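You operate a simulated robot arm through the tools that you are given. There is no shell and no other tool. Be economical: measure what you need, move in short steps, check, and stop when the job is done.

Carry out the task below with a simulated two-armed robot. There is one attempt and no reset: what you move stays moved.

Task
Finish pressing the grey sheet and pull the tray out.
Fine: tray in, press plate down till the lamp lights, then plate up.

It is judged by the outcome, as a careful person would: the job done as asked, and still so three seconds after it is handed in. It fails if anything else is knocked over, pushed out of place, dropped, spilled or broken. Flat cloth is picked up by pressing the open fingertips on it (5 to 10 N) and closing them slowly along it; thin cloth reads only 2 to 8 mm in the jaws.

Robot
Two 7-joint arms with fingered hands on one trunk, on a base that drives. Base frame: it is fixed to the floor where the robot stands at the start and does not move with it; the origin is under the middle of the robot, x ahead of it, y to its left, z up. Units: cm, degrees, N and s.
The left shoulder is at the start at [20, 12.5, 110.5], the right one opposite. Places, roughly: light button [50, 90, 90]; orange clamp [50, 160, 90]; press plate [80, 10, 100]; press tray [50, 10, 90]; purple slider [50, 80, 90]; test button [50, 150, 90]; vent button [70, 150, 90]. Payload 3.7 kg a hand.
The TCP of each hand is the grasp point between the finger pads, 2.5 cm short of the fingertips. In the tool frame z runs along the fingers and y along their closing line. The gripper opens to 8.8 cm. The gripper's body begins 2.9 cm behind the TCP. The gripper is a hand of 5 fingers: y runs from the thumb to the fingers, the wrist lies at [-1.3, -9.7, -16.2] in the tool frame, and closing takes about 1.5 s.
Orientation is that of the tool frame in the base frame, as a unit quaternion [x, y, z, w]. With the fingers straight down and the wrist toward the robot, the tool's x, y and z point along [0, 1, 0], [1, 0, 0] and [0, 0, -1] of the base frame.

Tools
- The arms move only by the tool servo_tool. It takes "left_moves", "right_moves" or both (then of equal length, played together; a hand with none holds still); each is a list of rows, each a list of 7 numbers: the shift along the base's x, y, z in cm, then the turn, a rotation vector about the base's x, y, z in degrees, then the closure in counts, from 0 (fully open) to 255 (shut). In form: [[x, y, z, rx, ry, rz, grip], ...]. A call has 1 to 8 rows; each row shifts and turns the commanded pose from where the row before left it. A row lasts 0.2 s, in which the tool goes at most 5 cm and 8.6 degrees; a call with a longer step from one row to the next is refused whole, and so is a gripper value outside its range. A pose out of reach is approached as far as the arm can. The call stops where the force on the tool passes 90 N (or 10 N more than at its start, if that is more) or the arm is blocked; 0.2 s more then pass. The fingers move at their own pace (about 4.5 cm/s each) and stop on an object; they squeeze with about 33 N. The grip force told is the motor's: it shows also when the fingers shut on nothing. Time passes only in rows, and 0.2 s behind the last, so rows that do not move let the fingers close. The reply holds the time, the measured pose of the TCP, the force on the tool along the base axes, the opening and the grip force, in the units named above and with some noise, with the torque about the TCP (base axes, N m) and any sound that the robot's microphone picked up, and new pictures: "show" is both (left out), scene, wrist or none (wrist: the cameras of the hands that moved).
- Cameras (640 x 400 px; columns grow to the right, rows downward): "scene" is now at [31.84, 2.12, 126.53]; the picture's right is [0.23, -0.97, 0.00], its down [-0.31, -0.07, -0.95] and it looks along [0.92, 0.22, -0.32] (base axes); focal length 214 px, centre (320, 200). "left" rides on the left gripper at [-5.9, -7.9, -10.5] in its tool frame; the picture's right is [-0.73, -0.32, 0.61], its down [0.62, -0.68, 0.38] and it looks along [0.29, 0.66, 0.70] (tool axes); focal length 234 px, centre (320, 200). "right" rides on the right gripper at [5.9, -7.9, -10.5] in its tool frame; the picture's right is [-0.73, 0.32, -0.61], its down [-0.62, -0.68, 0.38] and it looks along [-0.29, 0.66, 0.70] (tool axes); focal length 234 px, centre (320, 200). There is no depth. A picture from a camera that has moved, and an enlarged one, comes with that camera's place and axes in the base frame and with its lens.
- move_column(by): slides the trunk up (or, below 0, down) by that many cm; the arms and the scene camera ride with it, the base frame stays. It gives what a move gives, with no picture.
- base_move(legs): drives the robot by 1 to 6 legs, each [ahead, left, turn to the left] in cm, cm and degrees, along the robot's own axes; the way and the turn of a leg run together, so that a leg with both is an arc; at most 150 cm and 180 degrees a leg. The arms and the cameras ride along, it lands a little off, and it stops where it bumps. It gives what a move gives, and a new picture of the scene camera.
- set_grasp(shape, hand): the hand has 5 fingers and takes this shape, open, in about a second: jaw (thumb against the fingers, like two jaws); tri (thumb and two fingers); tip (a fingertip pinch); poke (one finger out to press); point (the index stretched); flat (the hand flat); cup (the hand cupped); fist (a fist). The gripper value then closes the fingers along that shape, each until it touches; the sizes above hold for jaw. It gives what a move gives, with no picture.
- aim_head(pan, tilt): turns the head with the scene camera to pan (to the left, within 80 degrees either way) and tilt (down, from -29 to 69), counted from straight ahead of the robot. It gives what a move gives, and a new picture of the scene camera.
- zoom(camera, box): a new picture of the part [left, top, right, bottom] of that camera's present view, enlarged. It takes no simulated time.
- job_done(): hands the job in; it is judged then, once.

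Go step by step. Nothing tells you exact positions but the pictures and the camera data: compare them with the known pose of the tool, close in by small moves and look again before you grip or let go. The budget is 120 turns and 260 pictures, counting those below and the enlarged ones. Unless the task says otherwise, let go and move clear before handing in, and close with one line.

The tools are called after "Emit:" by a JSON object that holds its "fn" and its "kwargs". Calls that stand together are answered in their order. servo_tool: Moves the arms, as the interface text tells. Its arguments: {"type":"object","properties":{"left_moves":{"type":"array","items":{"type":"array","items":{"type":"number"}}},"right_moves":{"type":"array","items":{"type":"array","items":{"type":"number"}}},"show":{"type":"string","enum":["both","scene","wrist","none"]}},"required":[]} The other tools are called the same way: move_column (by) slides the trunk up or down; set_grasp (shape, hand) gives the hand a shape; base_move (legs) drives the base; aim_head (pan, tilt) turns the head that bears the scene camera; zoom (camera, box) takes an enlarged picture of a part of a camera's view; job_done () hands the job in.

At the start:

```text
time: 0.0
left_tool_pos: [49.47, 33.54, 128.11]
left_tcp_rot: [0.708, 0.707, 0.0, 0.001]
left_ft_force: [-0.3, 0.2, -0.2]
left_ft_torque: [-0.01, 0.01, -0.03]
left_opening: 8.78
left_grasp_force: 0.0
left_shape: jaw
right_tool_pos: [48.79, -10.23, 134.21]
right_tcp_rot: [0.707, 0.707, 0.001, 0.0]
right_ft_force: [0.0, -0.4, 0.7]
right_ft_torque: [0.02, -0.03, 0.01]
right_opening: 8.77
right_grasp_force: 0.1
right_shape: jaw
trunk travel left (down, up): [-13.0, 28.6]
robot x, y, heading: [-0.11, 0.09, 0.1]
head pan, tilt: [13.3, 18.6]
```

scene: 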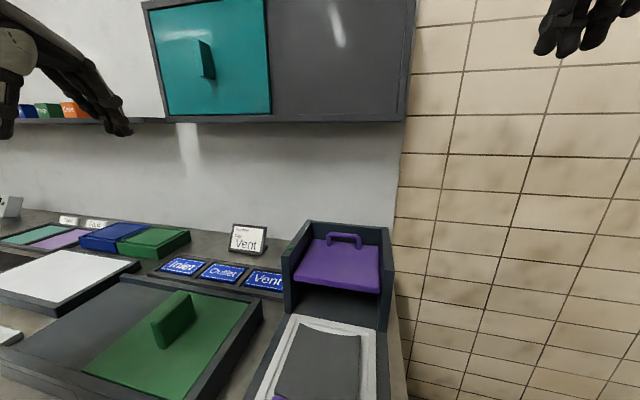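
right: 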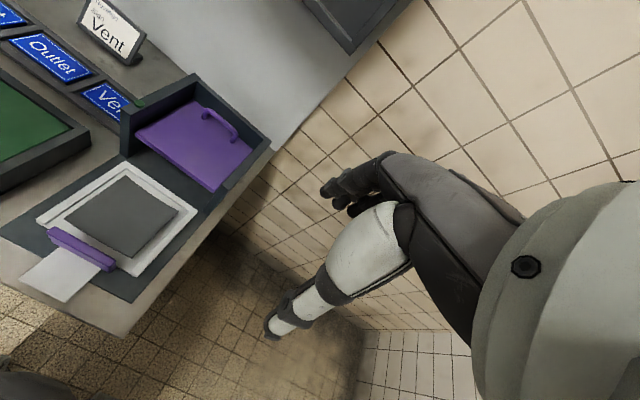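
left: 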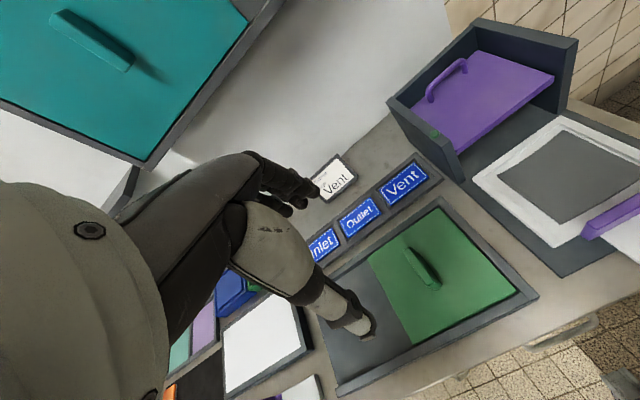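

I see the press ahead: tray out with the grey sheet, purple tray handle near me, purple plate with its handle inside the housing. I'll aim the head down at it for a better look.

Emit:
{"fn": "aim_head", "kwargs": {"pan": 0, "tilt": 45}}

Emit:
{"fn": "zoom", "kwargs": {"camera": "right", "box": [0, 60, 320, 320]}}

```text
time: 0.9
left_tool_pos: [49.41, 33.47, 128.06]
left_tcp_rot: [0.707, 0.707, -0.001, 0.0]
left_ft_force: [0.9, 0.3, -0.4]
left_ft_torque: [0.02, -0.02, 0.0]
left_opening: 8.78
left_grasp_force: 0.2
left_shape: jaw
right_tool_pos: [48.87, -10.16, 134.19]
right_tcp_rot: [0.707, 0.707, 0.0, 0.0]
right_ft_force: [0.1, -0.3, -0.1]
right_ft_torque: [0.03, -0.01, -0.02]
right_opening: 8.78
right_grasp_force: 0.1
right_shape: jaw
trunk travel left (down, up): [-13.0, 28.6]
robot x, y, heading: [-0.2, -0.13, -0.1]
head pan, tilt: [0.0, 45.0]
camera scene: at [30.9, -0.03, 122.44], right [0.0, -1.0, 0.0], down [-0.71, 0.0, -0.71], along [0.71, 0.0, -0.71], focal length 214 px, centre (320, 200)
```

scene: 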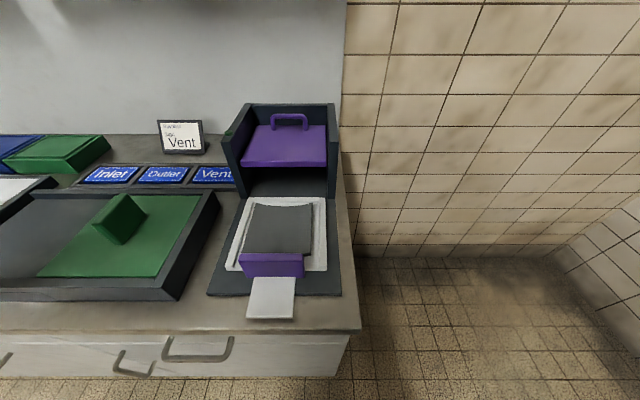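

```text
1.54 times, centred on (160, 190) of right
camera zoom: at [40.84, -4.4, 144.67], right [0.32, -0.73, 0.61], down [-0.68, -0.62, -0.38], along [0.66, -0.29, -0.7], focal length 360 px, centre (566, 215)
```

zoom: 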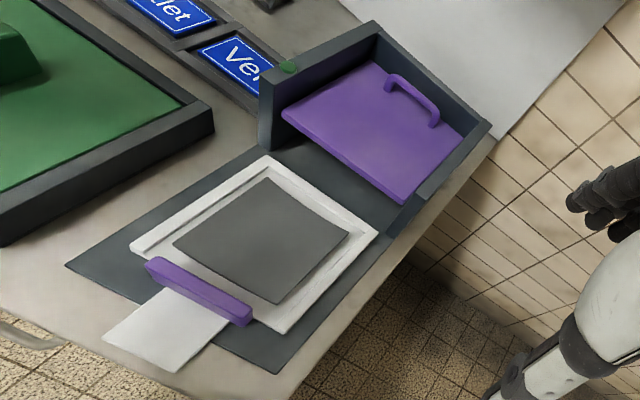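

The tray is out with the grey sheet on it; a pale strip lies in front of its handle and there is a small green mark on the housing's left wall, maybe the lamp. I'll look closer.

Emit:
{"fn": "zoom", "kwargs": {"camera": "scene", "box": [200, 90, 360, 190]}}

Emit:
{"fn": "zoom", "kwargs": {"camera": "scene", "box": [190, 180, 370, 330]}}

```text
4.00 times, centred on (280, 140) of scene
camera zoom: at [30.9, -0.03, 122.44], right [0.0, -1.0, 0.0], down [-0.71, 0.0, -0.71], along [0.71, 0.0, -0.71], focal length 858 px, centre (480, 440)
```

zoom: 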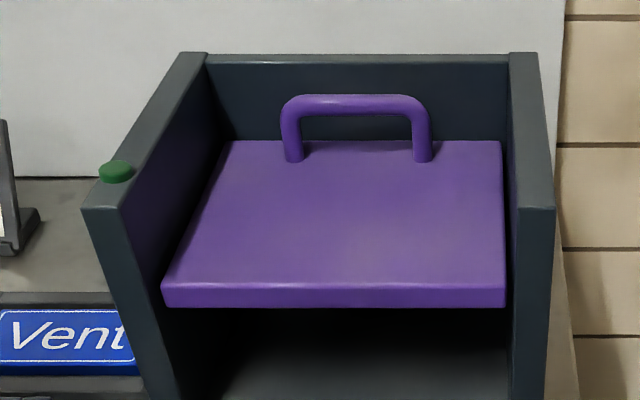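

```text
2.67 times, centred on (280, 255) of scene
camera zoom: at [30.9, -0.03, 122.44], right [0.0, -1.0, 0.0], down [-0.71, 0.0, -0.71], along [0.71, 0.0, -0.71], focal length 572 px, centre (427, 53)
```

zoom: 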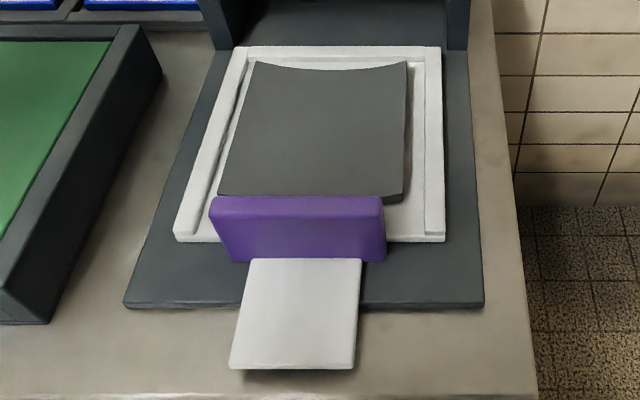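

Estimates: tray handle at about x 46, y 7, z 91–94; plate handle bar about x 77, y 7, z 103; lamp on the left wall. The tray handle is too close for a downward tool, so I'll back off and slide a bit right to use the left hand.

Emit:
{"fn": "base_move", "kwargs": {"legs": [[-15, -10, 0]]}}

Emit:
{"fn": "set_grasp", "kwargs": {"hand": "left", "shape": "tri"}}

Emit:
{"fn": "zoom", "kwargs": {"camera": "left", "box": [0, 0, 640, 400]}}

```text
time: 2.5
left_tool_pos: [34.2, 23.51, 128.05]
left_tcp_rot: [0.708, 0.706, 0.0, 0.0]
left_ft_force: [-0.6, -0.9, 0.3]
left_ft_torque: [0.01, -0.03, -0.02]
left_opening: 8.77
left_grasp_force: 0.0
left_shape: jaw
right_tool_pos: [33.68, -20.35, 134.2]
right_tcp_rot: [0.707, 0.707, -0.001, 0.0]
right_ft_force: [0.5, -0.5, 0.1]
right_ft_torque: [0.0, -0.03, -0.01]
right_opening: 8.75
right_grasp_force: 0.0
right_shape: jaw
trunk travel left (down, up): [-13.0, 28.6]
robot x, y, heading: [-15.14, -9.87, -0.1]
head pan, tilt: [0.0, 45.0]
camera scene: at [15.72, -10.12, 122.43], right [0.0, -1.0, 0.0], down [-0.71, 0.0, -0.71], along [0.71, 0.0, -0.71], focal length 214 px, centre (320, 200)
```

scene: 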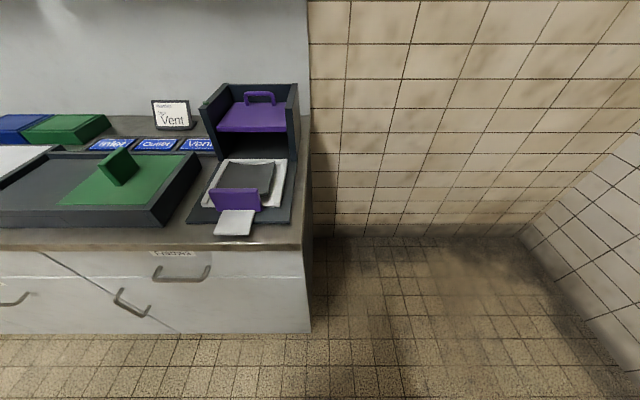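

```text
time: 3.4
left_tool_pos: [34.42, 23.52, 127.98]
left_tcp_rot: [0.708, 0.706, 0.0, 0.0]
left_ft_force: [0.6, 0.0, 0.4]
left_ft_torque: [0.02, 0.0, -0.04]
left_opening: 8.79
left_grasp_force: 0.1
left_shape: tri
right_tool_pos: [33.69, -20.32, 134.33]
right_tcp_rot: [0.708, 0.706, -0.001, -0.001]
right_ft_force: [-0.1, -0.1, 0.5]
right_ft_torque: [0.04, 0.0, 0.01]
right_opening: 8.76
right_grasp_force: 0.1
right_shape: jaw
trunk travel left (down, up): [-13.0, 28.6]
robot x, y, heading: [-15.0, -9.75, -0.3]
head pan, tilt: [0.0, 45.0]
```

```text
1.00 times, centred on (320, 200) of left (not enlarged: the box is as wide or as high as the picture)
camera zoom: at [26.41, 17.57, 138.55], right [-0.32, -0.73, -0.61], down [-0.68, 0.62, -0.38], along [0.66, 0.29, -0.7], focal length 234 px, centre (320, 200)
```

zoom: 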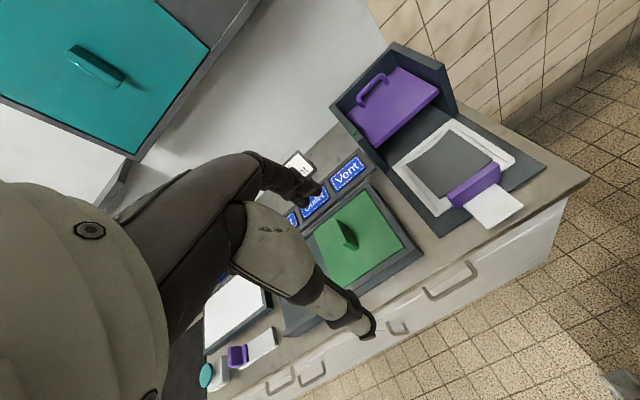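

Base is at about (-15, -9.8). I'll zoom in to triangulate the tray handle and plate handle.

Emit:
{"fn": "zoom", "kwargs": {"camera": "scene", "box": [180, 150, 308, 230]}}

Emit:
{"fn": "zoom", "kwargs": {"camera": "scene", "box": [190, 75, 318, 155]}}

Emit:
{"fn": "zoom", "kwargs": {"camera": "left", "box": [380, 100, 572, 220]}}

```text
5.00 times, centred on (244, 190) of scene
camera zoom: at [15.74, -10.08, 122.43], right [0.0, -1.0, 0.0], down [-0.71, 0.0, -0.71], along [0.71, 0.0, -0.71], focal length 1072 px, centre (700, 250)
```

zoom: 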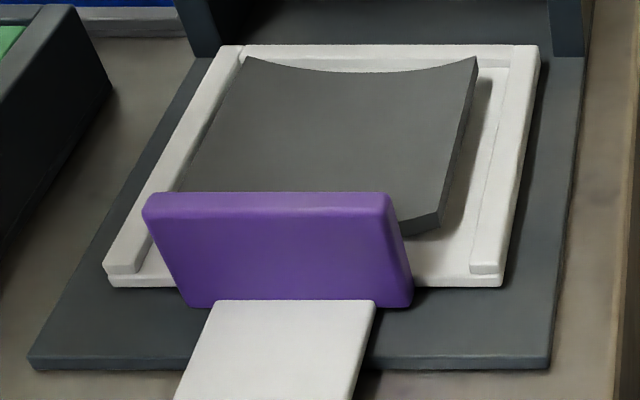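

```text
5.00 times, centred on (254, 115) of scene
camera zoom: at [15.74, -10.08, 122.43], right [0.0, -1.0, 0.0], down [-0.71, 0.0, -0.71], along [0.71, 0.0, -0.71], focal length 1072 px, centre (650, 625)
```

zoom: 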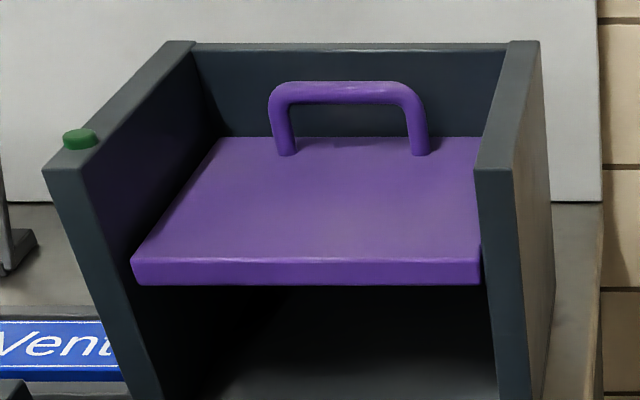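

```text
3.33 times, centred on (476, 160) of left
camera zoom: at [26.41, 17.57, 138.55], right [-0.32, -0.73, -0.61], down [-0.68, 0.62, -0.38], along [0.66, 0.29, -0.7], focal length 781 px, centre (-200, 333)
```

zoom: 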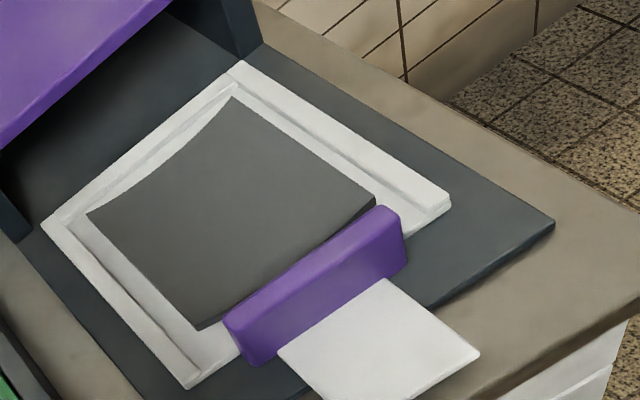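

Tray handle: a thin upright plate, front face x≈47.3, y 2.5–12.3, top z≈92.8, with a low tab at its foot (z≈88). I'll push it in with closed fingers above the tab, hand tilted forward; first approach with clearance.

Emit:
{"fn": "servo_tool", "kwargs": {"left_moves": [[0.5, -2, -3.5, 0, -4, 0, 255], [0.5, -2, -3.5, 0, -4, 0, 255], [0.5, -2, -3.5, 0, -4, 0, 255], [0.5, -2, -3.5, 0, -4, 0, 255], [0.5, -2, -3.5, 0, -4, 0, 255], [0.5, -2, -3.5, 0, -4, 0, 255], [0.5, -2, -3.5, 0, -4, 0, 255], [0.5, -2, -3.5, 0, -4, 0, 255]]}}

```text
time: 5.2
left_tool_pos: [47.26, 9.12, 104.55]
left_tcp_rot: [0.681, 0.679, 0.195, 0.195]
left_ft_force: [0.6, -0.5, -1.0]
left_ft_torque: [0.0, 0.01, -0.01]
left_opening: 0.0
left_grasp_force: 33.2
left_shape: tri
left hand out of reach, approached as far as the arm can: row 5, 6, 7, 8
right_tool_pos: [33.7, -20.38, 134.02]
right_tcp_rot: [0.708, 0.706, 0.0, -0.001]
right_ft_force: [-0.1, 0.3, -0.4]
right_ft_torque: [0.03, 0.02, 0.0]
right_opening: 8.76
right_grasp_force: 0.0
right_shape: jaw
trunk travel left (down, up): [-13.0, 28.6]
robot x, y, heading: [-14.91, -10.16, -0.1]
head pan, tilt: [0.0, 45.0]
camera scene: at [15.82, -10.09, 122.39], right [0.0, -1.0, 0.0], down [-0.71, 0.0, -0.71], along [0.71, 0.0, -0.71], focal length 214 px, centre (320, 200)
camera left: at [34.93, 3.24, 109.27], right [0.04, -0.73, -0.69], down [-0.37, 0.62, -0.69], along [0.93, 0.29, -0.24], focal length 234 px, centre (320, 200)
```

scene: 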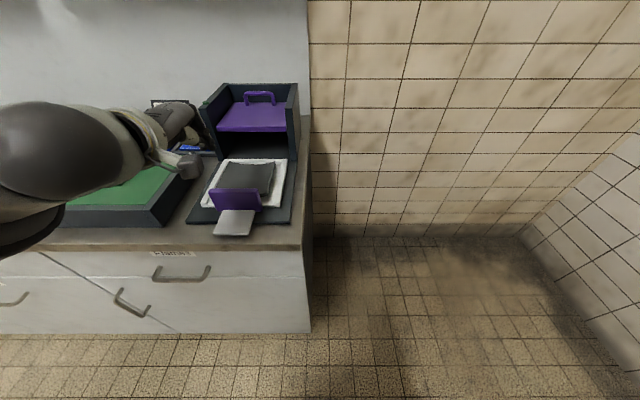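
left: 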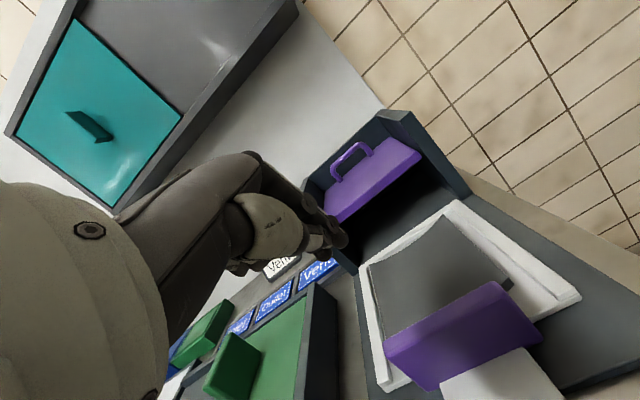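

The hand can't come close enough to the body while tilted; I'll drive back another 15 cm and continue the approach.

Emit:
{"fn": "base_move", "kwargs": {"legs": [[-17, 0, 0]]}}

Emit:
{"fn": "servo_tool", "kwargs": {"left_moves": [[0, 0, 0, 0, 0, 0, 255]]}}

```text
time: 6.6
left_tool_pos: [30.64, 9.21, 104.8]
left_tcp_rot: [0.68, 0.68, 0.195, 0.194]
left_ft_force: [-0.1, 0.7, -0.1]
left_ft_torque: [-0.01, -0.01, 0.0]
left_opening: 0.01
left_grasp_force: 32.8
left_shape: tri
right_tool_pos: [17.22, -20.29, 134.17]
right_tcp_rot: [0.708, 0.706, -0.001, -0.001]
right_ft_force: [-0.9, -1.2, 0.3]
right_ft_torque: [-0.01, -0.02, 0.0]
right_opening: 8.78
right_grasp_force: 0.1
right_shape: jaw
trunk travel left (down, up): [-13.0, 28.6]
robot x, y, heading: [-31.46, -9.9, 0.2]
head pan, tilt: [0.0, 45.0]
camera scene: at [-0.8, -10.07, 122.44], right [0.0, -1.0, 0.0], down [-0.71, 0.0, -0.71], along [0.71, 0.0, -0.71], focal length 214 px, centre (320, 200)
```

scene: 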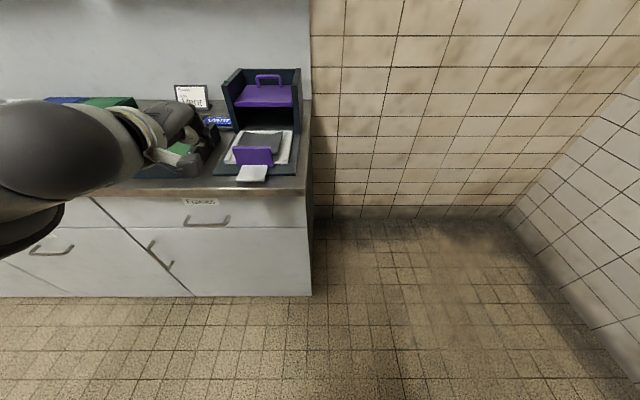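

```text
time: 7.0
left_tool_pos: [30.73, 9.19, 104.56]
left_tcp_rot: [0.681, 0.679, 0.195, 0.194]
left_ft_force: [0.5, 0.3, 0.1]
left_ft_torque: [0.02, -0.03, 0.04]
left_opening: 0.02
left_grasp_force: 32.5
left_shape: tri
right_tool_pos: [17.2, -20.27, 134.19]
right_tcp_rot: [0.708, 0.707, -0.002, -0.001]
right_ft_force: [-1.2, -0.2, 0.2]
right_ft_torque: [0.0, 0.02, 0.03]
right_opening: 8.78
right_grasp_force: 0.1
right_shape: jaw
trunk travel left (down, up): [-13.0, 28.6]
robot x, y, heading: [-31.44, -9.79, -0.3]
head pan, tilt: [0.0, 45.0]
camera scene: at [-0.74, -10.07, 122.42], right [0.0, -1.0, 0.0], down [-0.71, 0.0, -0.71], along [0.71, 0.0, -0.71], focal length 214 px, centre (320, 200)
camera left: at [18.39, 3.28, 109.36], right [0.04, -0.73, -0.69], down [-0.37, 0.63, -0.68], along [0.93, 0.29, -0.24], focal length 234 px, centre (320, 200)
```

scene: 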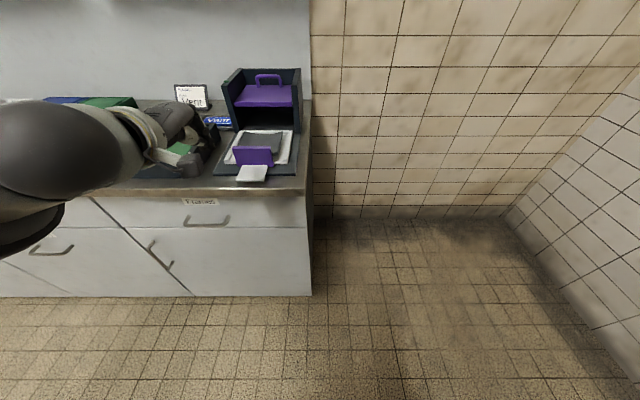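
left: 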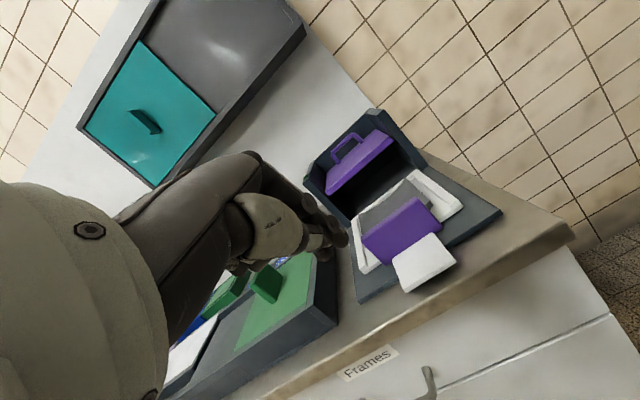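

Emit:
{"fn": "servo_tool", "kwargs": {"left_moves": [[2.8, -0.45, -3, 0, 0, 0, 255], [2.8, -0.45, -3, 0, 0, 0, 255], [2.8, -0.45, -3, 0, 0, 0, 255], [2.8, -0.45, -3, 0, 0, 0, 255]]}}

Emit:
{"fn": "zoom", "kwargs": {"camera": "left", "box": [230, 120, 550, 320]}}

Emit:
{"fn": "zoom", "kwargs": {"camera": "scene", "box": [180, 60, 340, 200]}}

```text
time: 8.0
left_tool_pos: [41.92, 7.58, 92.46]
left_tcp_rot: [0.68, 0.679, 0.195, 0.194]
left_ft_force: [-0.1, -0.8, -0.3]
left_ft_torque: [-0.01, 0.0, -0.01]
left_opening: 0.0
left_grasp_force: 33.2
left_shape: tri
right_tool_pos: [17.39, -20.43, 134.19]
right_tcp_rot: [0.708, 0.706, -0.001, 0.0]
right_ft_force: [0.2, -0.3, 0.0]
right_ft_torque: [-0.02, 0.02, 0.03]
right_opening: 8.76
right_grasp_force: 0.1
right_shape: jaw
trunk travel left (down, up): [-13.0, 28.6]
robot x, y, heading: [-31.62, -9.86, -0.3]
head pan, tilt: [0.0, 45.0]
camera scene: at [-0.69, -10.09, 122.4], right [0.0, -1.0, 0.0], down [-0.71, 0.0, -0.71], along [0.71, 0.0, -0.71], focal length 214 px, centre (320, 200)
camera left: at [29.57, 1.65, 97.23], right [0.05, -0.73, -0.69], down [-0.38, 0.62, -0.68], along [0.93, 0.29, -0.24], focal length 234 px, centre (320, 200)
```

scene: 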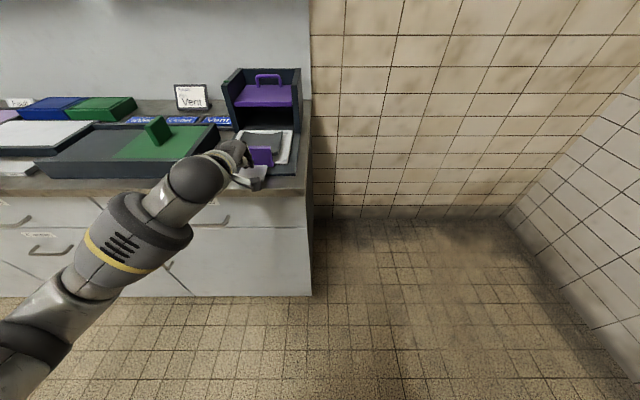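
left: 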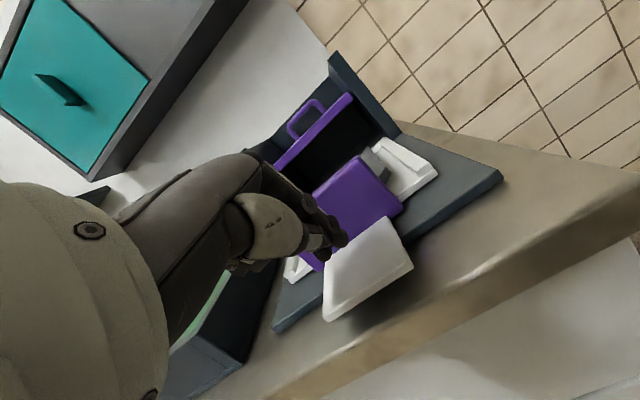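

```text
2.00 times, centred on (390, 220) of left
camera zoom: at [29.57, 1.65, 97.23], right [0.05, -0.73, -0.69], down [-0.38, 0.62, -0.68], along [0.93, 0.29, -0.24], focal length 468 px, centre (180, 160)
```

zoom: 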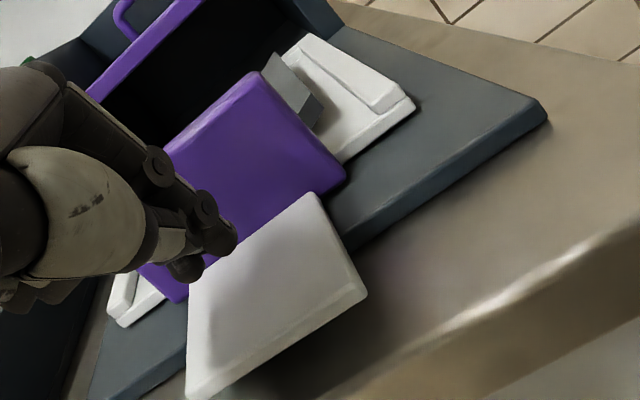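

```text
2.86 times, centred on (260, 130) of scene
camera zoom: at [-0.69, -10.09, 122.4], right [0.0, -1.0, 0.0], down [-0.71, 0.0, -0.71], along [0.71, 0.0, -0.71], focal length 613 px, centre (491, 400)
```

zoom: 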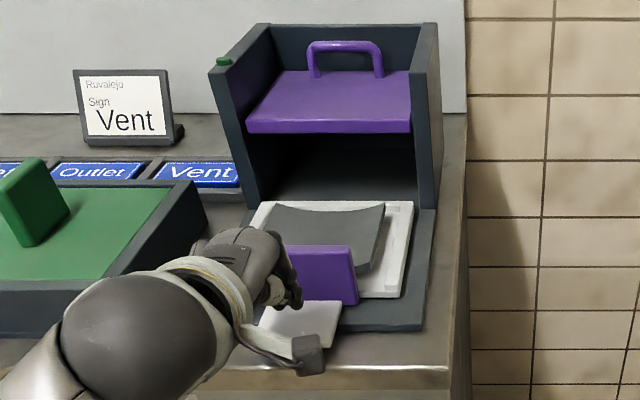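

The fingertips are above the tab, about 4 cm short of the handle. Pushing along +x in steps.

Emit:
{"fn": "servo_tool", "kwargs": {"left_moves": [[1.5, -0.1, 0, 0, 0, 0, 255], [1.5, -0.1, 0, 0, 0, 0, 255], [1.5, -0.1, 0, 0, 0, 0, 255], [1.5, 0, 0, 0, 0, 0, 255], [1.5, 0, 0, 0, 0, 0, 255]]}}

```text
time: 9.2
left_tool_pos: [49.45, 7.29, 92.63]
left_tcp_rot: [0.681, 0.679, 0.195, 0.194]
left_ft_force: [-1.3, -0.6, 0.1]
left_ft_torque: [0.01, -0.03, 0.0]
left_opening: 0.0
left_grasp_force: 33.2
left_shape: tri
right_tool_pos: [17.16, -20.3, 134.12]
right_tcp_rot: [0.708, 0.706, 0.0, -0.001]
right_ft_force: [0.0, 0.2, 0.6]
right_ft_torque: [-0.02, -0.03, -0.02]
right_opening: 8.75
right_grasp_force: 0.1
right_shape: jaw
trunk travel left (down, up): [-13.0, 28.6]
robot x, y, heading: [-31.83, -10.07, -0.2]
head pan, tilt: [0.0, 45.0]
camera scene: at [-0.75, -10.09, 122.43], right [0.0, -1.0, 0.0], down [-0.71, 0.0, -0.71], along [0.71, 0.0, -0.71], focal length 214 px, centre (320, 200)
camera left: at [37.19, 1.35, 97.31], right [0.04, -0.73, -0.69], down [-0.37, 0.63, -0.68], along [0.93, 0.29, -0.24], focal length 234 px, centre (320, 200)
```

scene: 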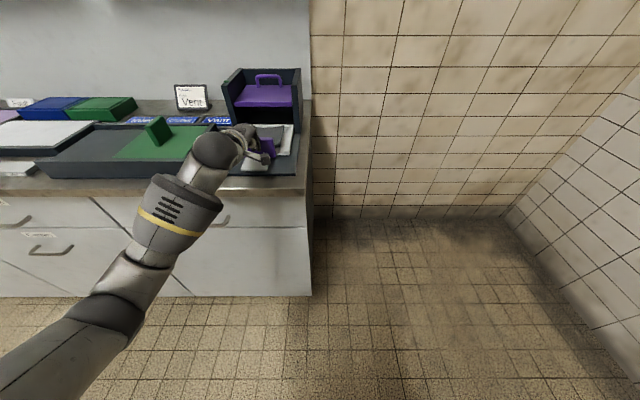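
left: 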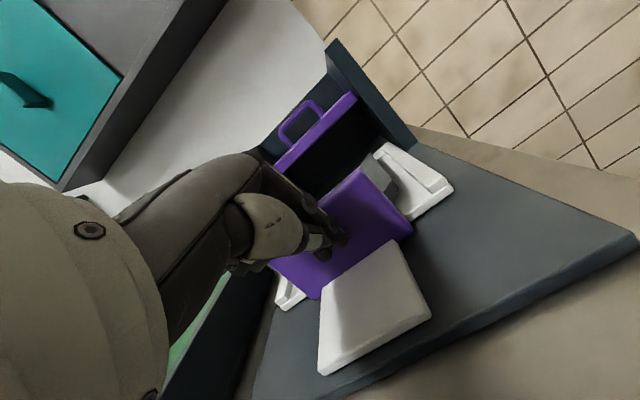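

The tray is sliding with little force. Continue.

Emit:
{"fn": "servo_tool", "kwargs": {"left_moves": [[1.5, 0, 0, 0, 0, 0, 255], [1.5, 0, 0, 0, 0, 0, 255], [1.5, 0, 0, 0, 0, 0, 255], [1.5, 0, 0, 0, 0, 0, 255], [1.5, 0, 0, 0, 0, 0, 255]]}}

Emit:
{"fn": "zoom", "kwargs": {"camera": "scene", "box": [180, 60, 340, 200]}}

```text
time: 10.4
left_tool_pos: [57.09, 7.17, 92.7]
left_tcp_rot: [0.681, 0.679, 0.195, 0.195]
left_ft_force: [-0.1, 0.1, 0.5]
left_ft_torque: [-0.02, 0.0, -0.02]
left_opening: 0.0
left_grasp_force: 32.7
left_shape: tri
right_tool_pos: [17.09, -20.34, 134.12]
right_tcp_rot: [0.708, 0.706, 0.0, 0.0]
right_ft_force: [0.0, -0.2, -0.3]
right_ft_torque: [0.03, -0.03, -0.01]
right_opening: 8.76
right_grasp_force: 0.0
right_shape: jaw
trunk travel left (down, up): [-13.0, 28.6]
robot x, y, heading: [-31.38, -10.06, 0.1]
head pan, tilt: [0.0, 45.0]
camera scene: at [-0.76, -10.08, 122.43], right [0.0, -1.0, 0.0], down [-0.71, 0.0, -0.71], along [0.71, 0.0, -0.71], focal length 214 px, centre (320, 200)
camera left: at [44.66, 1.24, 97.35], right [0.05, -0.73, -0.69], down [-0.37, 0.63, -0.69], along [0.93, 0.29, -0.24], focal length 234 px, centre (320, 200)
```

scene: 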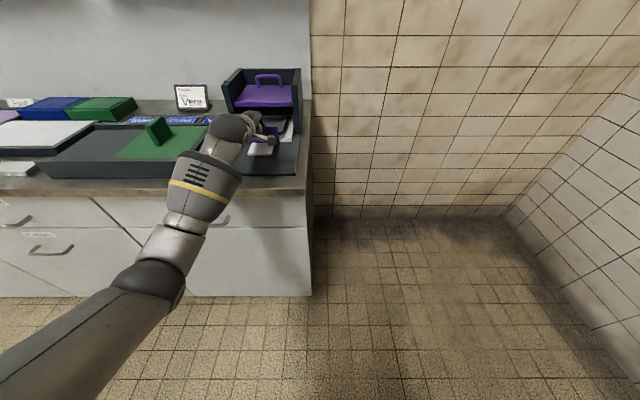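
left: 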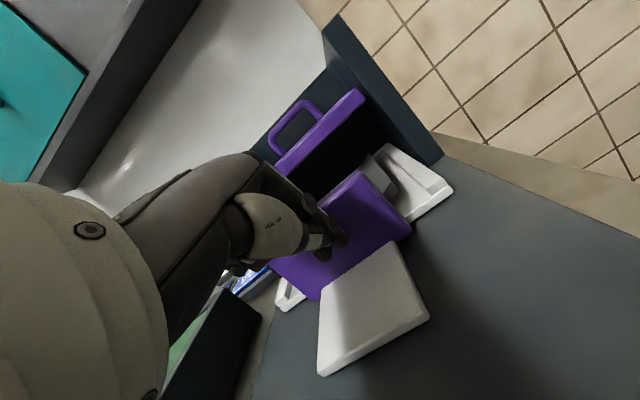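

```text
2.86 times, centred on (260, 130) of scene
camera zoom: at [-0.76, -10.08, 122.43], right [0.0, -1.0, 0.0], down [-0.71, 0.0, -0.71], along [0.71, 0.0, -0.71], focal length 613 px, centre (491, 400)
```

zoom: 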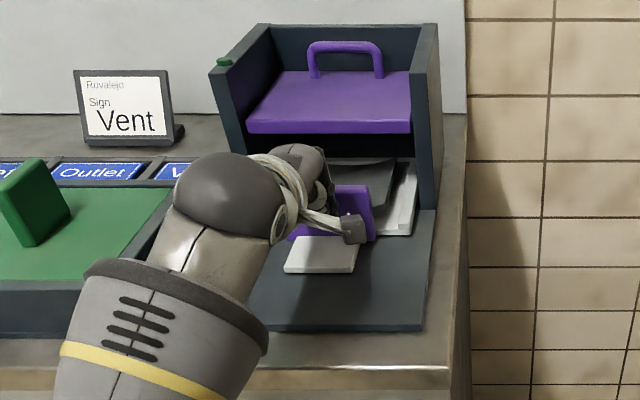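

Emit:
{"fn": "servo_tool", "kwargs": {"left_moves": [[1, 0, 0, 0, 0, 0, 255], [1, 0, 0, 0, 0, 0, 255], [1, 0, 0, 0, 0, 0, 255], [1, 0, 0, 0, 0, 0, 255]]}}

Emit:
{"fn": "zoom", "kwargs": {"camera": "scene", "box": [200, 60, 320, 150]}}

```text
time: 11.4
left_tool_pos: [60.88, 6.99, 92.6]
left_tcp_rot: [0.682, 0.678, 0.193, 0.194]
left_ft_force: [-0.6, -0.6, -0.6]
left_ft_torque: [0.0, 0.02, 0.0]
left_opening: 0.0
left_grasp_force: 33.6
left_shape: tri
right_tool_pos: [16.96, -20.22, 134.24]
right_tcp_rot: [0.708, 0.706, 0.0, -0.001]
right_ft_force: [0.4, 0.4, 0.8]
right_ft_torque: [-0.02, 0.03, 0.01]
right_opening: 8.73
right_grasp_force: 0.0
right_shape: jaw
trunk travel left (down, up): [-13.0, 28.6]
robot x, y, heading: [-31.66, -9.83, -0.2]
head pan, tilt: [0.0, 45.0]
camera scene: at [-0.76, -10.08, 122.43], right [0.0, -1.0, 0.0], down [-0.71, 0.0, -0.71], along [0.71, 0.0, -0.71], focal length 214 px, centre (320, 200)
camera left: at [48.61, 1.22, 97.37], right [0.04, -0.73, -0.69], down [-0.37, 0.62, -0.69], along [0.93, 0.29, -0.24], focal length 234 px, centre (320, 200)
```

scene: 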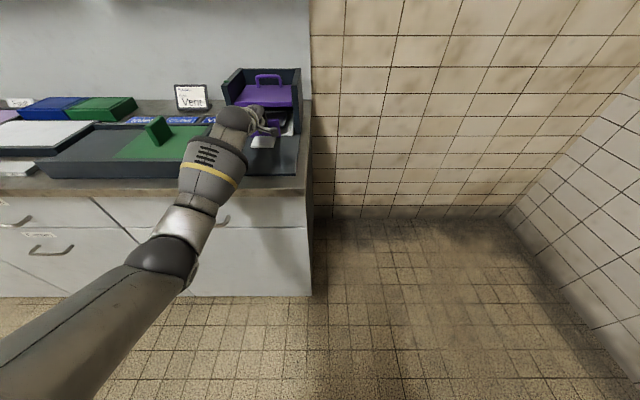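
left: 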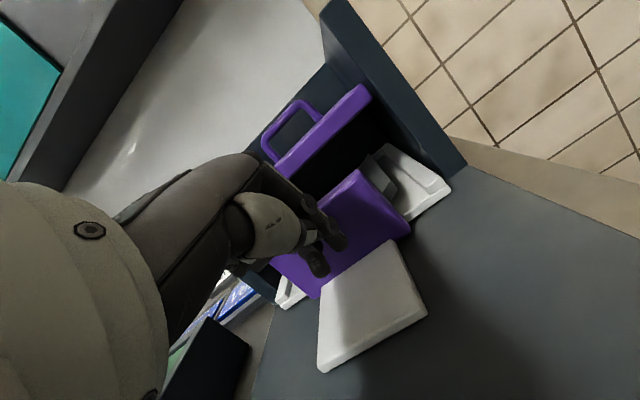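

```text
4.44 times, centred on (260, 105) of scene
camera zoom: at [-0.76, -10.08, 122.43], right [0.0, -1.0, 0.0], down [-0.71, 0.0, -0.71], along [0.71, 0.0, -0.71], focal length 953 px, centre (587, 622)
```

zoom: 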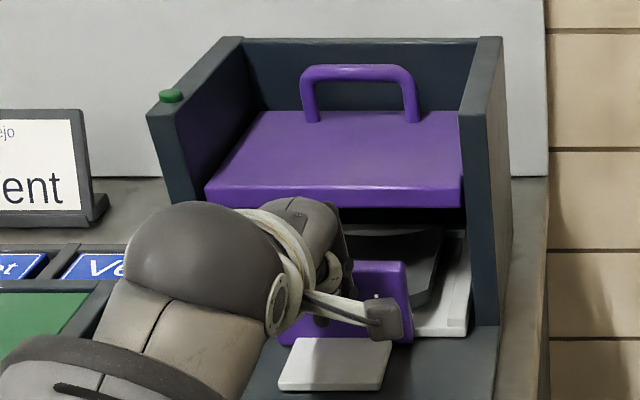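

Emit:
{"fn": "servo_tool", "kwargs": {"left_moves": [[0.7, 0, 0, 0, 0, 0, 255], [0.7, 0, 0, 0, 0, 0, 255], [0.7, 0, 0, 0, 0, 0, 255]]}}

Emit:
{"fn": "zoom", "kwargs": {"camera": "scene", "box": [200, 60, 320, 150]}}

```text
time: 12.2
left_tool_pos: [62.91, 7.12, 92.7]
left_tcp_rot: [0.68, 0.679, 0.195, 0.194]
left_ft_force: [-3.5, -0.7, -0.4]
left_ft_torque: [0.01, 0.01, -0.01]
left_opening: 0.01
left_grasp_force: 33.0
left_shape: tri
right_tool_pos: [17.13, -20.3, 134.29]
right_tcp_rot: [0.708, 0.707, 0.0, 0.0]
right_ft_force: [0.4, 0.0, -0.5]
right_ft_torque: [0.0, -0.01, -0.02]
right_opening: 8.78
right_grasp_force: 0.0
right_shape: jaw
trunk travel left (down, up): [-13.0, 28.6]
robot x, y, heading: [-31.8, -10.02, -0.2]
head pan, tilt: [0.0, 45.0]
camera scene: at [-0.8, -10.08, 122.44], right [0.0, -1.0, 0.0], down [-0.71, 0.0, -0.71], along [0.71, 0.0, -0.71], focal length 214 px, centre (320, 200)
camera left: at [50.62, 1.25, 97.4], right [0.04, -0.73, -0.69], down [-0.37, 0.62, -0.69], along [0.93, 0.29, -0.24], focal length 234 px, centre (320, 200)
```

scene: 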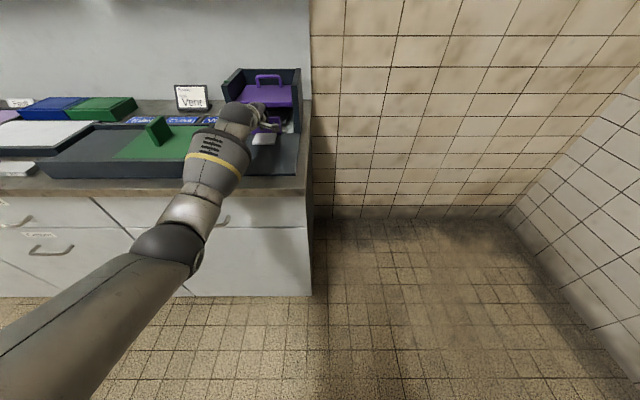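
left: 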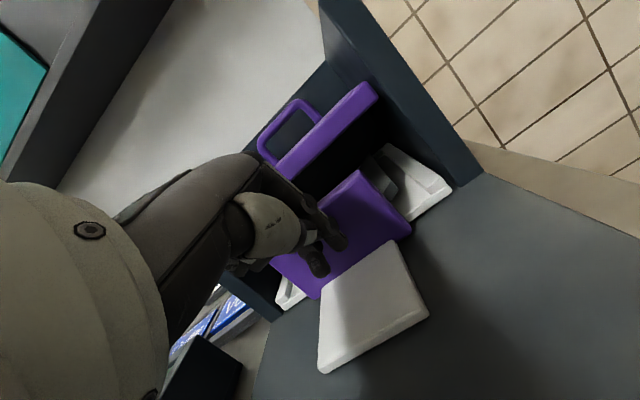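

```text
4.44 times, centred on (260, 105) of scene
camera zoom: at [-0.8, -10.08, 122.44], right [0.0, -1.0, 0.0], down [-0.71, 0.0, -0.71], along [0.71, 0.0, -0.71], focal length 953 px, centre (587, 622)
```

zoom: 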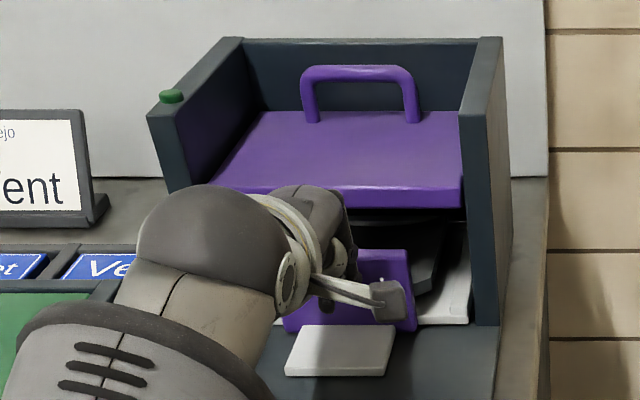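

Emit:
{"fn": "servo_tool", "kwargs": {"left_moves": [[0.5, 0, 0, 0, 0, 0, 255], [0.5, 0, 0, 0, 0, 0, 255], [0.5, 0, 0, 0, 0, 0, 255]]}}

Emit:
{"fn": "zoom", "kwargs": {"camera": "scene", "box": [200, 60, 320, 150]}}

```text
time: 13.0
left_tool_pos: [63.78, 7.14, 93.3]
left_tcp_rot: [0.68, 0.678, 0.196, 0.197]
left_ft_force: [-63.4, -3.6, 7.4]
left_ft_torque: [-0.04, 0.51, 0.04]
left_opening: 0.01
left_grasp_force: 33.6
left_shape: tri
right_tool_pos: [16.13, -20.29, 134.6]
right_tcp_rot: [0.707, 0.707, 0.003, 0.003]
right_ft_force: [0.1, 0.0, -0.5]
right_ft_torque: [0.02, -0.04, 0.02]
right_opening: 8.74
right_grasp_force: 0.0
right_shape: jaw
trunk travel left (down, up): [-13.0, 28.6]
robot x, y, heading: [-31.91, -9.6, -0.0]
head pan, tilt: [0.0, 45.0]
camera scene: at [-1.66, -10.12, 122.69], right [0.0, -1.0, 0.0], down [-0.7, 0.0, -0.71], along [0.71, 0.0, -0.7], focal length 214 px, centre (320, 200)
camera left: at [51.37, 1.16, 98.08], right [0.05, -0.73, -0.69], down [-0.37, 0.62, -0.69], along [0.93, 0.29, -0.24], focal length 234 px, centre (320, 200)
```

scene: 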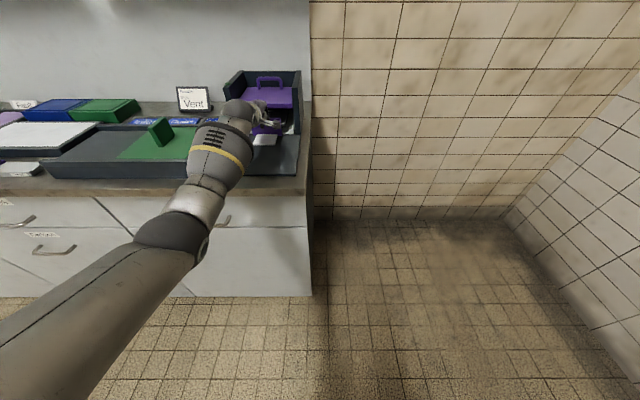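
left: 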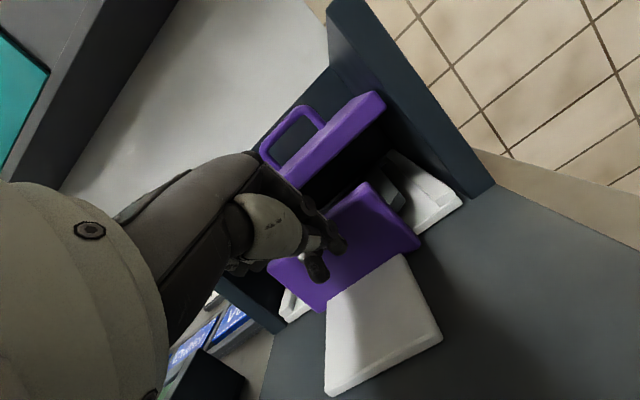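

```text
4.44 times, centred on (260, 105) of scene
camera zoom: at [-1.66, -10.12, 122.69], right [0.0, -1.0, 0.0], down [-0.7, 0.0, -0.71], along [0.71, 0.0, -0.7], focal length 953 px, centre (587, 622)
```

zoom: 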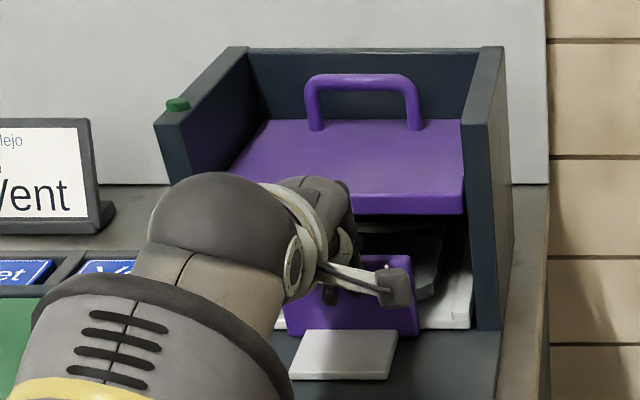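

The push met 63 N: either the tray is at its stop or the knuckles touch the plate. I'll back off and look.

Emit:
{"fn": "servo_tool", "kwargs": {"left_moves": [[-2, 0, 0, 0, 0, 0, 255], [-4, 0, 0.5, 0, 0, 0, 255], [-4, 1, 2, 0, 0, 0, 255], [-4, 2, 2, 0, 0, 0, 255], [-4, 2, 2, 0, 0, 0, 255]], "show": "wrist"}}

Emit:
{"fn": "zoom", "kwargs": {"camera": "scene", "box": [200, 60, 320, 150]}}

Emit:
{"fn": "zoom", "kwargs": {"camera": "left", "box": [300, 110, 520, 270]}}

```text
time: 14.2
left_tool_pos: [46.25, 12.05, 99.18]
left_tcp_rot: [0.681, 0.679, 0.194, 0.194]
left_ft_force: [-0.5, 0.4, 0.0]
left_ft_torque: [0.01, -0.01, -0.04]
left_opening: 0.0
left_grasp_force: 33.0
left_shape: tri
right_tool_pos: [17.08, -20.25, 134.2]
right_tcp_rot: [0.708, 0.707, 0.0, 0.0]
right_ft_force: [-0.2, 0.1, 0.2]
right_ft_torque: [-0.01, 0.0, 0.0]
right_opening: 8.76
right_grasp_force: 0.1
right_shape: jaw
trunk travel left (down, up): [-13.0, 28.6]
robot x, y, heading: [-31.8, -9.93, 0.1]
head pan, tilt: [0.0, 45.0]
camera left: at [33.97, 6.08, 103.96], right [0.04, -0.73, -0.69], down [-0.37, 0.63, -0.68], along [0.93, 0.29, -0.24], focal length 234 px, centre (320, 200)
```

left: 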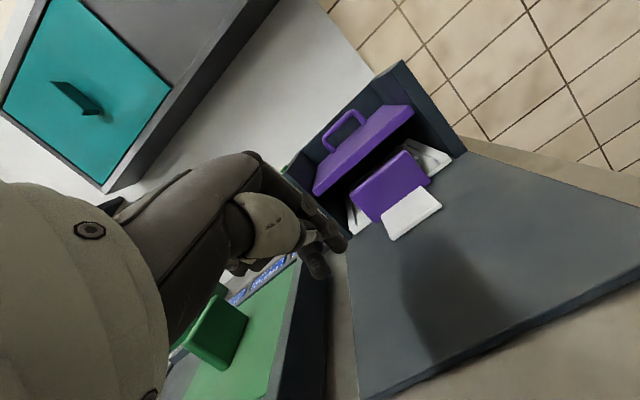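

```text
4.44 times, centred on (260, 105) of scene
camera zoom: at [-0.82, -10.04, 122.46], right [0.0, -1.0, 0.0], down [-0.71, 0.0, -0.71], along [0.71, 0.0, -0.71], focal length 953 px, centre (587, 622)
```

zoom: 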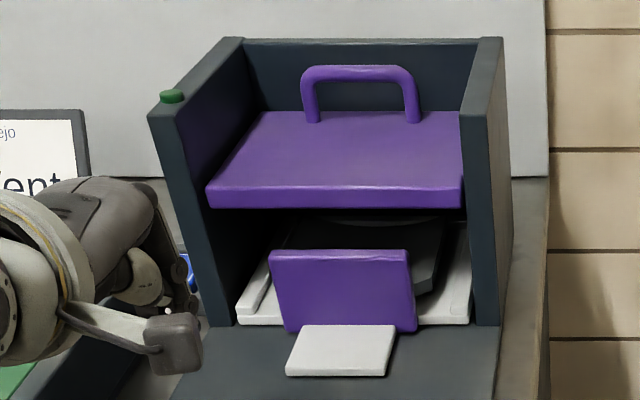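

```text
2.50 times, centred on (410, 190) of left
camera zoom: at [33.97, 6.08, 103.96], right [0.04, -0.73, -0.69], down [-0.37, 0.63, -0.68], along [0.93, 0.29, -0.24], focal length 585 px, centre (95, 225)
```

zoom: 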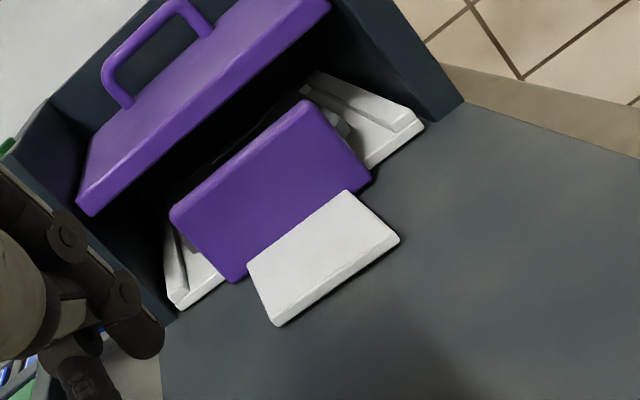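

The contact torque places the force at the fingertips, and the tray front is flush with the housing, so the tray is fully in. Next: raise the hand, tilt a bit more, open it, and drive forward to reach the plate handle (bar ≈ x 81, y 7.5, z 100).

Emit:
{"fn": "servo_tool", "kwargs": {"left_moves": [[0, -0.7, 4, 0, -4, 0, 60], [0, -0.7, 4, 0, -4, 0, 60], [0, -0.7, 4, 0, -4, 0, 60], [0, -0.7, 4, 0, 0, 0, 60], [0, -0.7, 2, 0, 0, 0, 60]], "show": "none"}}

Emit:
{"fn": "base_move", "kwargs": {"legs": [[26, 0, 0]]}}

Emit:
{"fn": "zoom", "kwargs": {"camera": "left", "box": [0, 0, 640, 400]}}

```text
time: 15.4
left_tool_pos: [46.6, 8.66, 117.08]
left_tcp_rot: [0.657, 0.655, 0.265, 0.264]
left_ft_force: [0.1, 0.0, 0.3]
left_ft_torque: [-0.03, 0.0, -0.03]
left_opening: 6.73
left_grasp_force: 0.0
left_shape: tri
right_tool_pos: [17.11, -20.34, 134.17]
right_tcp_rot: [0.708, 0.707, -0.001, -0.001]
right_ft_force: [-0.3, -0.2, -0.5]
right_ft_torque: [-0.04, 0.0, -0.03]
right_opening: 8.75
right_grasp_force: 0.1
right_shape: jaw
trunk travel left (down, up): [-13.0, 28.6]
robot x, y, heading: [-31.63, -9.93, -0.2]
head pan, tilt: [0.0, 45.0]
```

```text
time: 17.2
left_tool_pos: [72.25, 8.68, 117.2]
left_tcp_rot: [0.656, 0.655, 0.264, 0.264]
left_ft_force: [0.0, 0.6, -0.3]
left_ft_torque: [-0.01, 0.01, 0.01]
left_opening: 6.73
left_grasp_force: 0.2
left_shape: tri
right_tool_pos: [42.91, -20.29, 134.12]
right_tcp_rot: [0.708, 0.707, -0.001, 0.0]
right_ft_force: [-0.9, -0.4, 0.0]
right_ft_torque: [0.0, 0.03, 0.0]
right_opening: 8.76
right_grasp_force: 0.1
right_shape: jaw
trunk travel left (down, up): [-13.0, 28.6]
robot x, y, heading: [-5.85, -9.99, 0.1]
head pan, tilt: [0.0, 45.0]
camera scene: at [25.09, -10.08, 122.43], right [0.0, -1.0, 0.0], down [-0.71, 0.0, -0.71], along [0.71, 0.0, -0.71], focal length 214 px, centre (320, 200)
```

scene: 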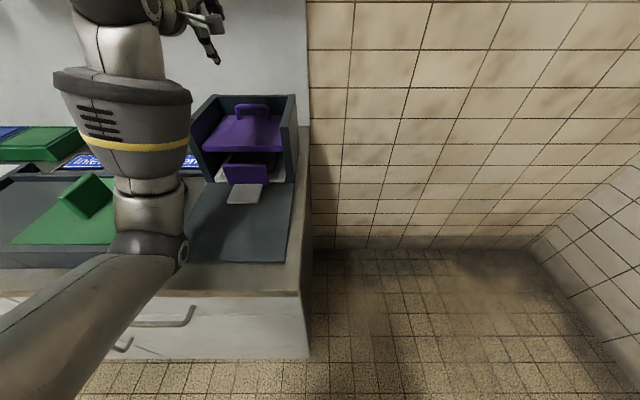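

```text
1.00 times, centred on (320, 200) of left (not enlarged: the box is as wide or as high as the picture)
camera zoom: at [59.35, 2.74, 119.18], right [0.19, -0.73, -0.66], down [-0.22, 0.62, -0.75], along [0.96, 0.29, -0.05], focal length 234 px, centre (320, 200)
```

zoom: 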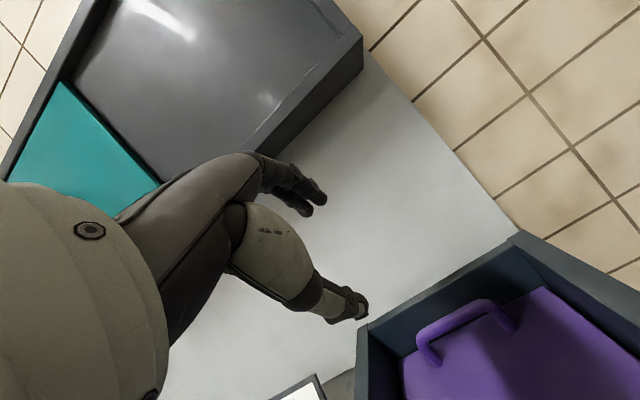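

Tray is in; the bar sits around x 81.5, y 7.4, z 100.3, with about 1.5 cm behind it to the back wall. I'll bring the partly closed hand to just above and in front of the bar along the finger direction and look.

Emit:
{"fn": "servo_tool", "kwargs": {"left_moves": [[1.3, -0.3, -3, 0, 0, 0, 160], [1.3, -0.3, -3, 0, 0, 0, 160], [1.3, -0.3, -3, 0, 0, 0, 160], [1.2, -0.3, -2.7, 0, 0, 0, 160], [0, 0, 0, 0, 0, 0, 160]]}}

Emit:
{"fn": "zoom", "kwargs": {"camera": "left", "box": [240, 120, 560, 320]}}

Emit:
{"fn": "zoom", "kwargs": {"camera": "scene", "box": [180, 70, 320, 200]}}

```text
time: 18.6
left_tool_pos: [76.58, 8.65, 114.0]
left_tcp_rot: [0.631, 0.642, 0.315, 0.3]
left_ft_force: [0.3, -0.1, 0.0]
left_ft_torque: [-0.01, 0.01, 0.01]
left_opening: 3.3
left_grasp_force: 0.0
left_shape: tri
right_tool_pos: [41.94, -20.29, 134.61]
right_tcp_rot: [0.707, 0.707, 0.002, 0.002]
right_ft_force: [0.2, 0.6, -0.3]
right_ft_torque: [-0.01, 0.01, -0.01]
right_opening: 8.77
right_grasp_force: 0.1
right_shape: jaw
trunk travel left (down, up): [-13.0, 28.6]
robot x, y, heading: [-5.88, -9.76, 0.1]
head pan, tilt: [0.0, 45.0]
stopped in row 5 (left hand): the arm was blocked; the commanded pose is now the measured one
camera scene: at [24.08, -10.12, 122.72], right [0.0, -1.0, 0.0], down [-0.7, 0.0, -0.71], along [0.71, 0.0, -0.7], focal length 214 px, centre (320, 200)
camera left: at [63.53, 2.37, 114.26], right [0.29, -0.71, -0.64], down [-0.13, 0.63, -0.76], along [0.95, 0.31, 0.09], focal length 234 px, centre (320, 200)
```

scene: 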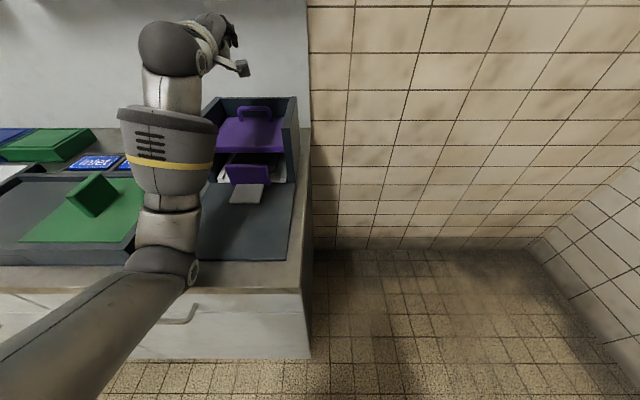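
left: 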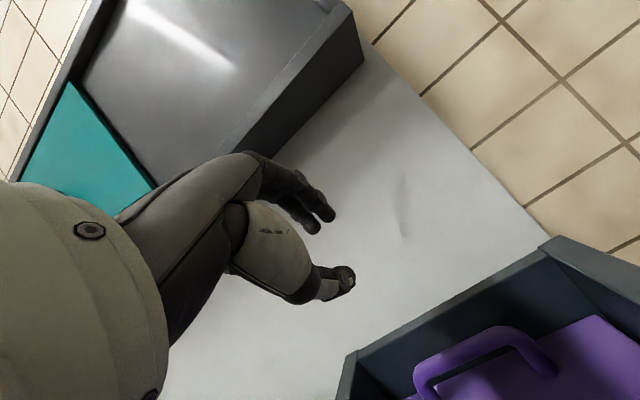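

```text
2.00 times, centred on (400, 220) of left
camera zoom: at [63.53, 2.37, 114.26], right [0.29, -0.71, -0.64], down [-0.13, 0.63, -0.76], along [0.95, 0.31, 0.09], focal length 468 px, centre (160, 160)
```

zoom: 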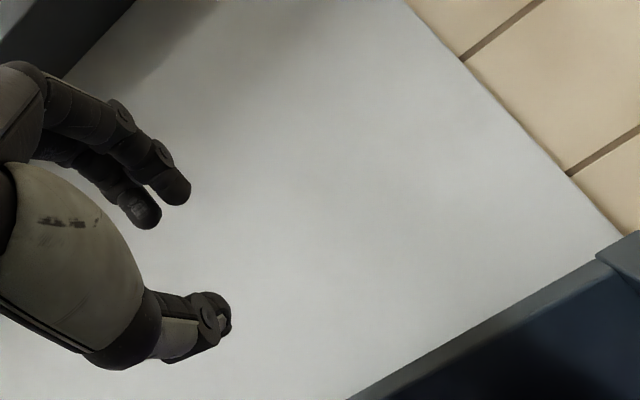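

```text
3.08 times, centred on (250, 135) of scene
camera zoom: at [24.08, -10.12, 122.72], right [0.0, -1.0, 0.0], down [-0.7, 0.0, -0.71], along [0.71, 0.0, -0.7], focal length 660 px, centre (535, 400)
```

zoom: 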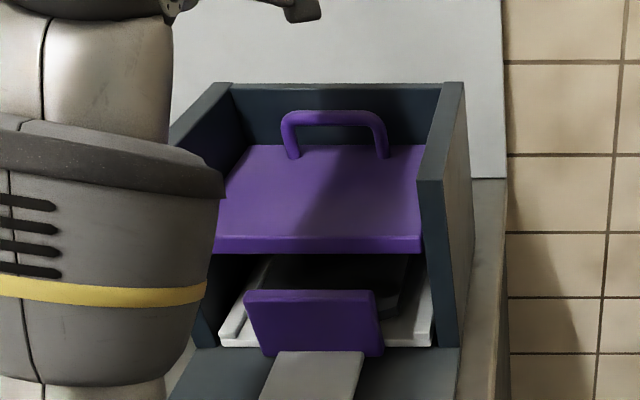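

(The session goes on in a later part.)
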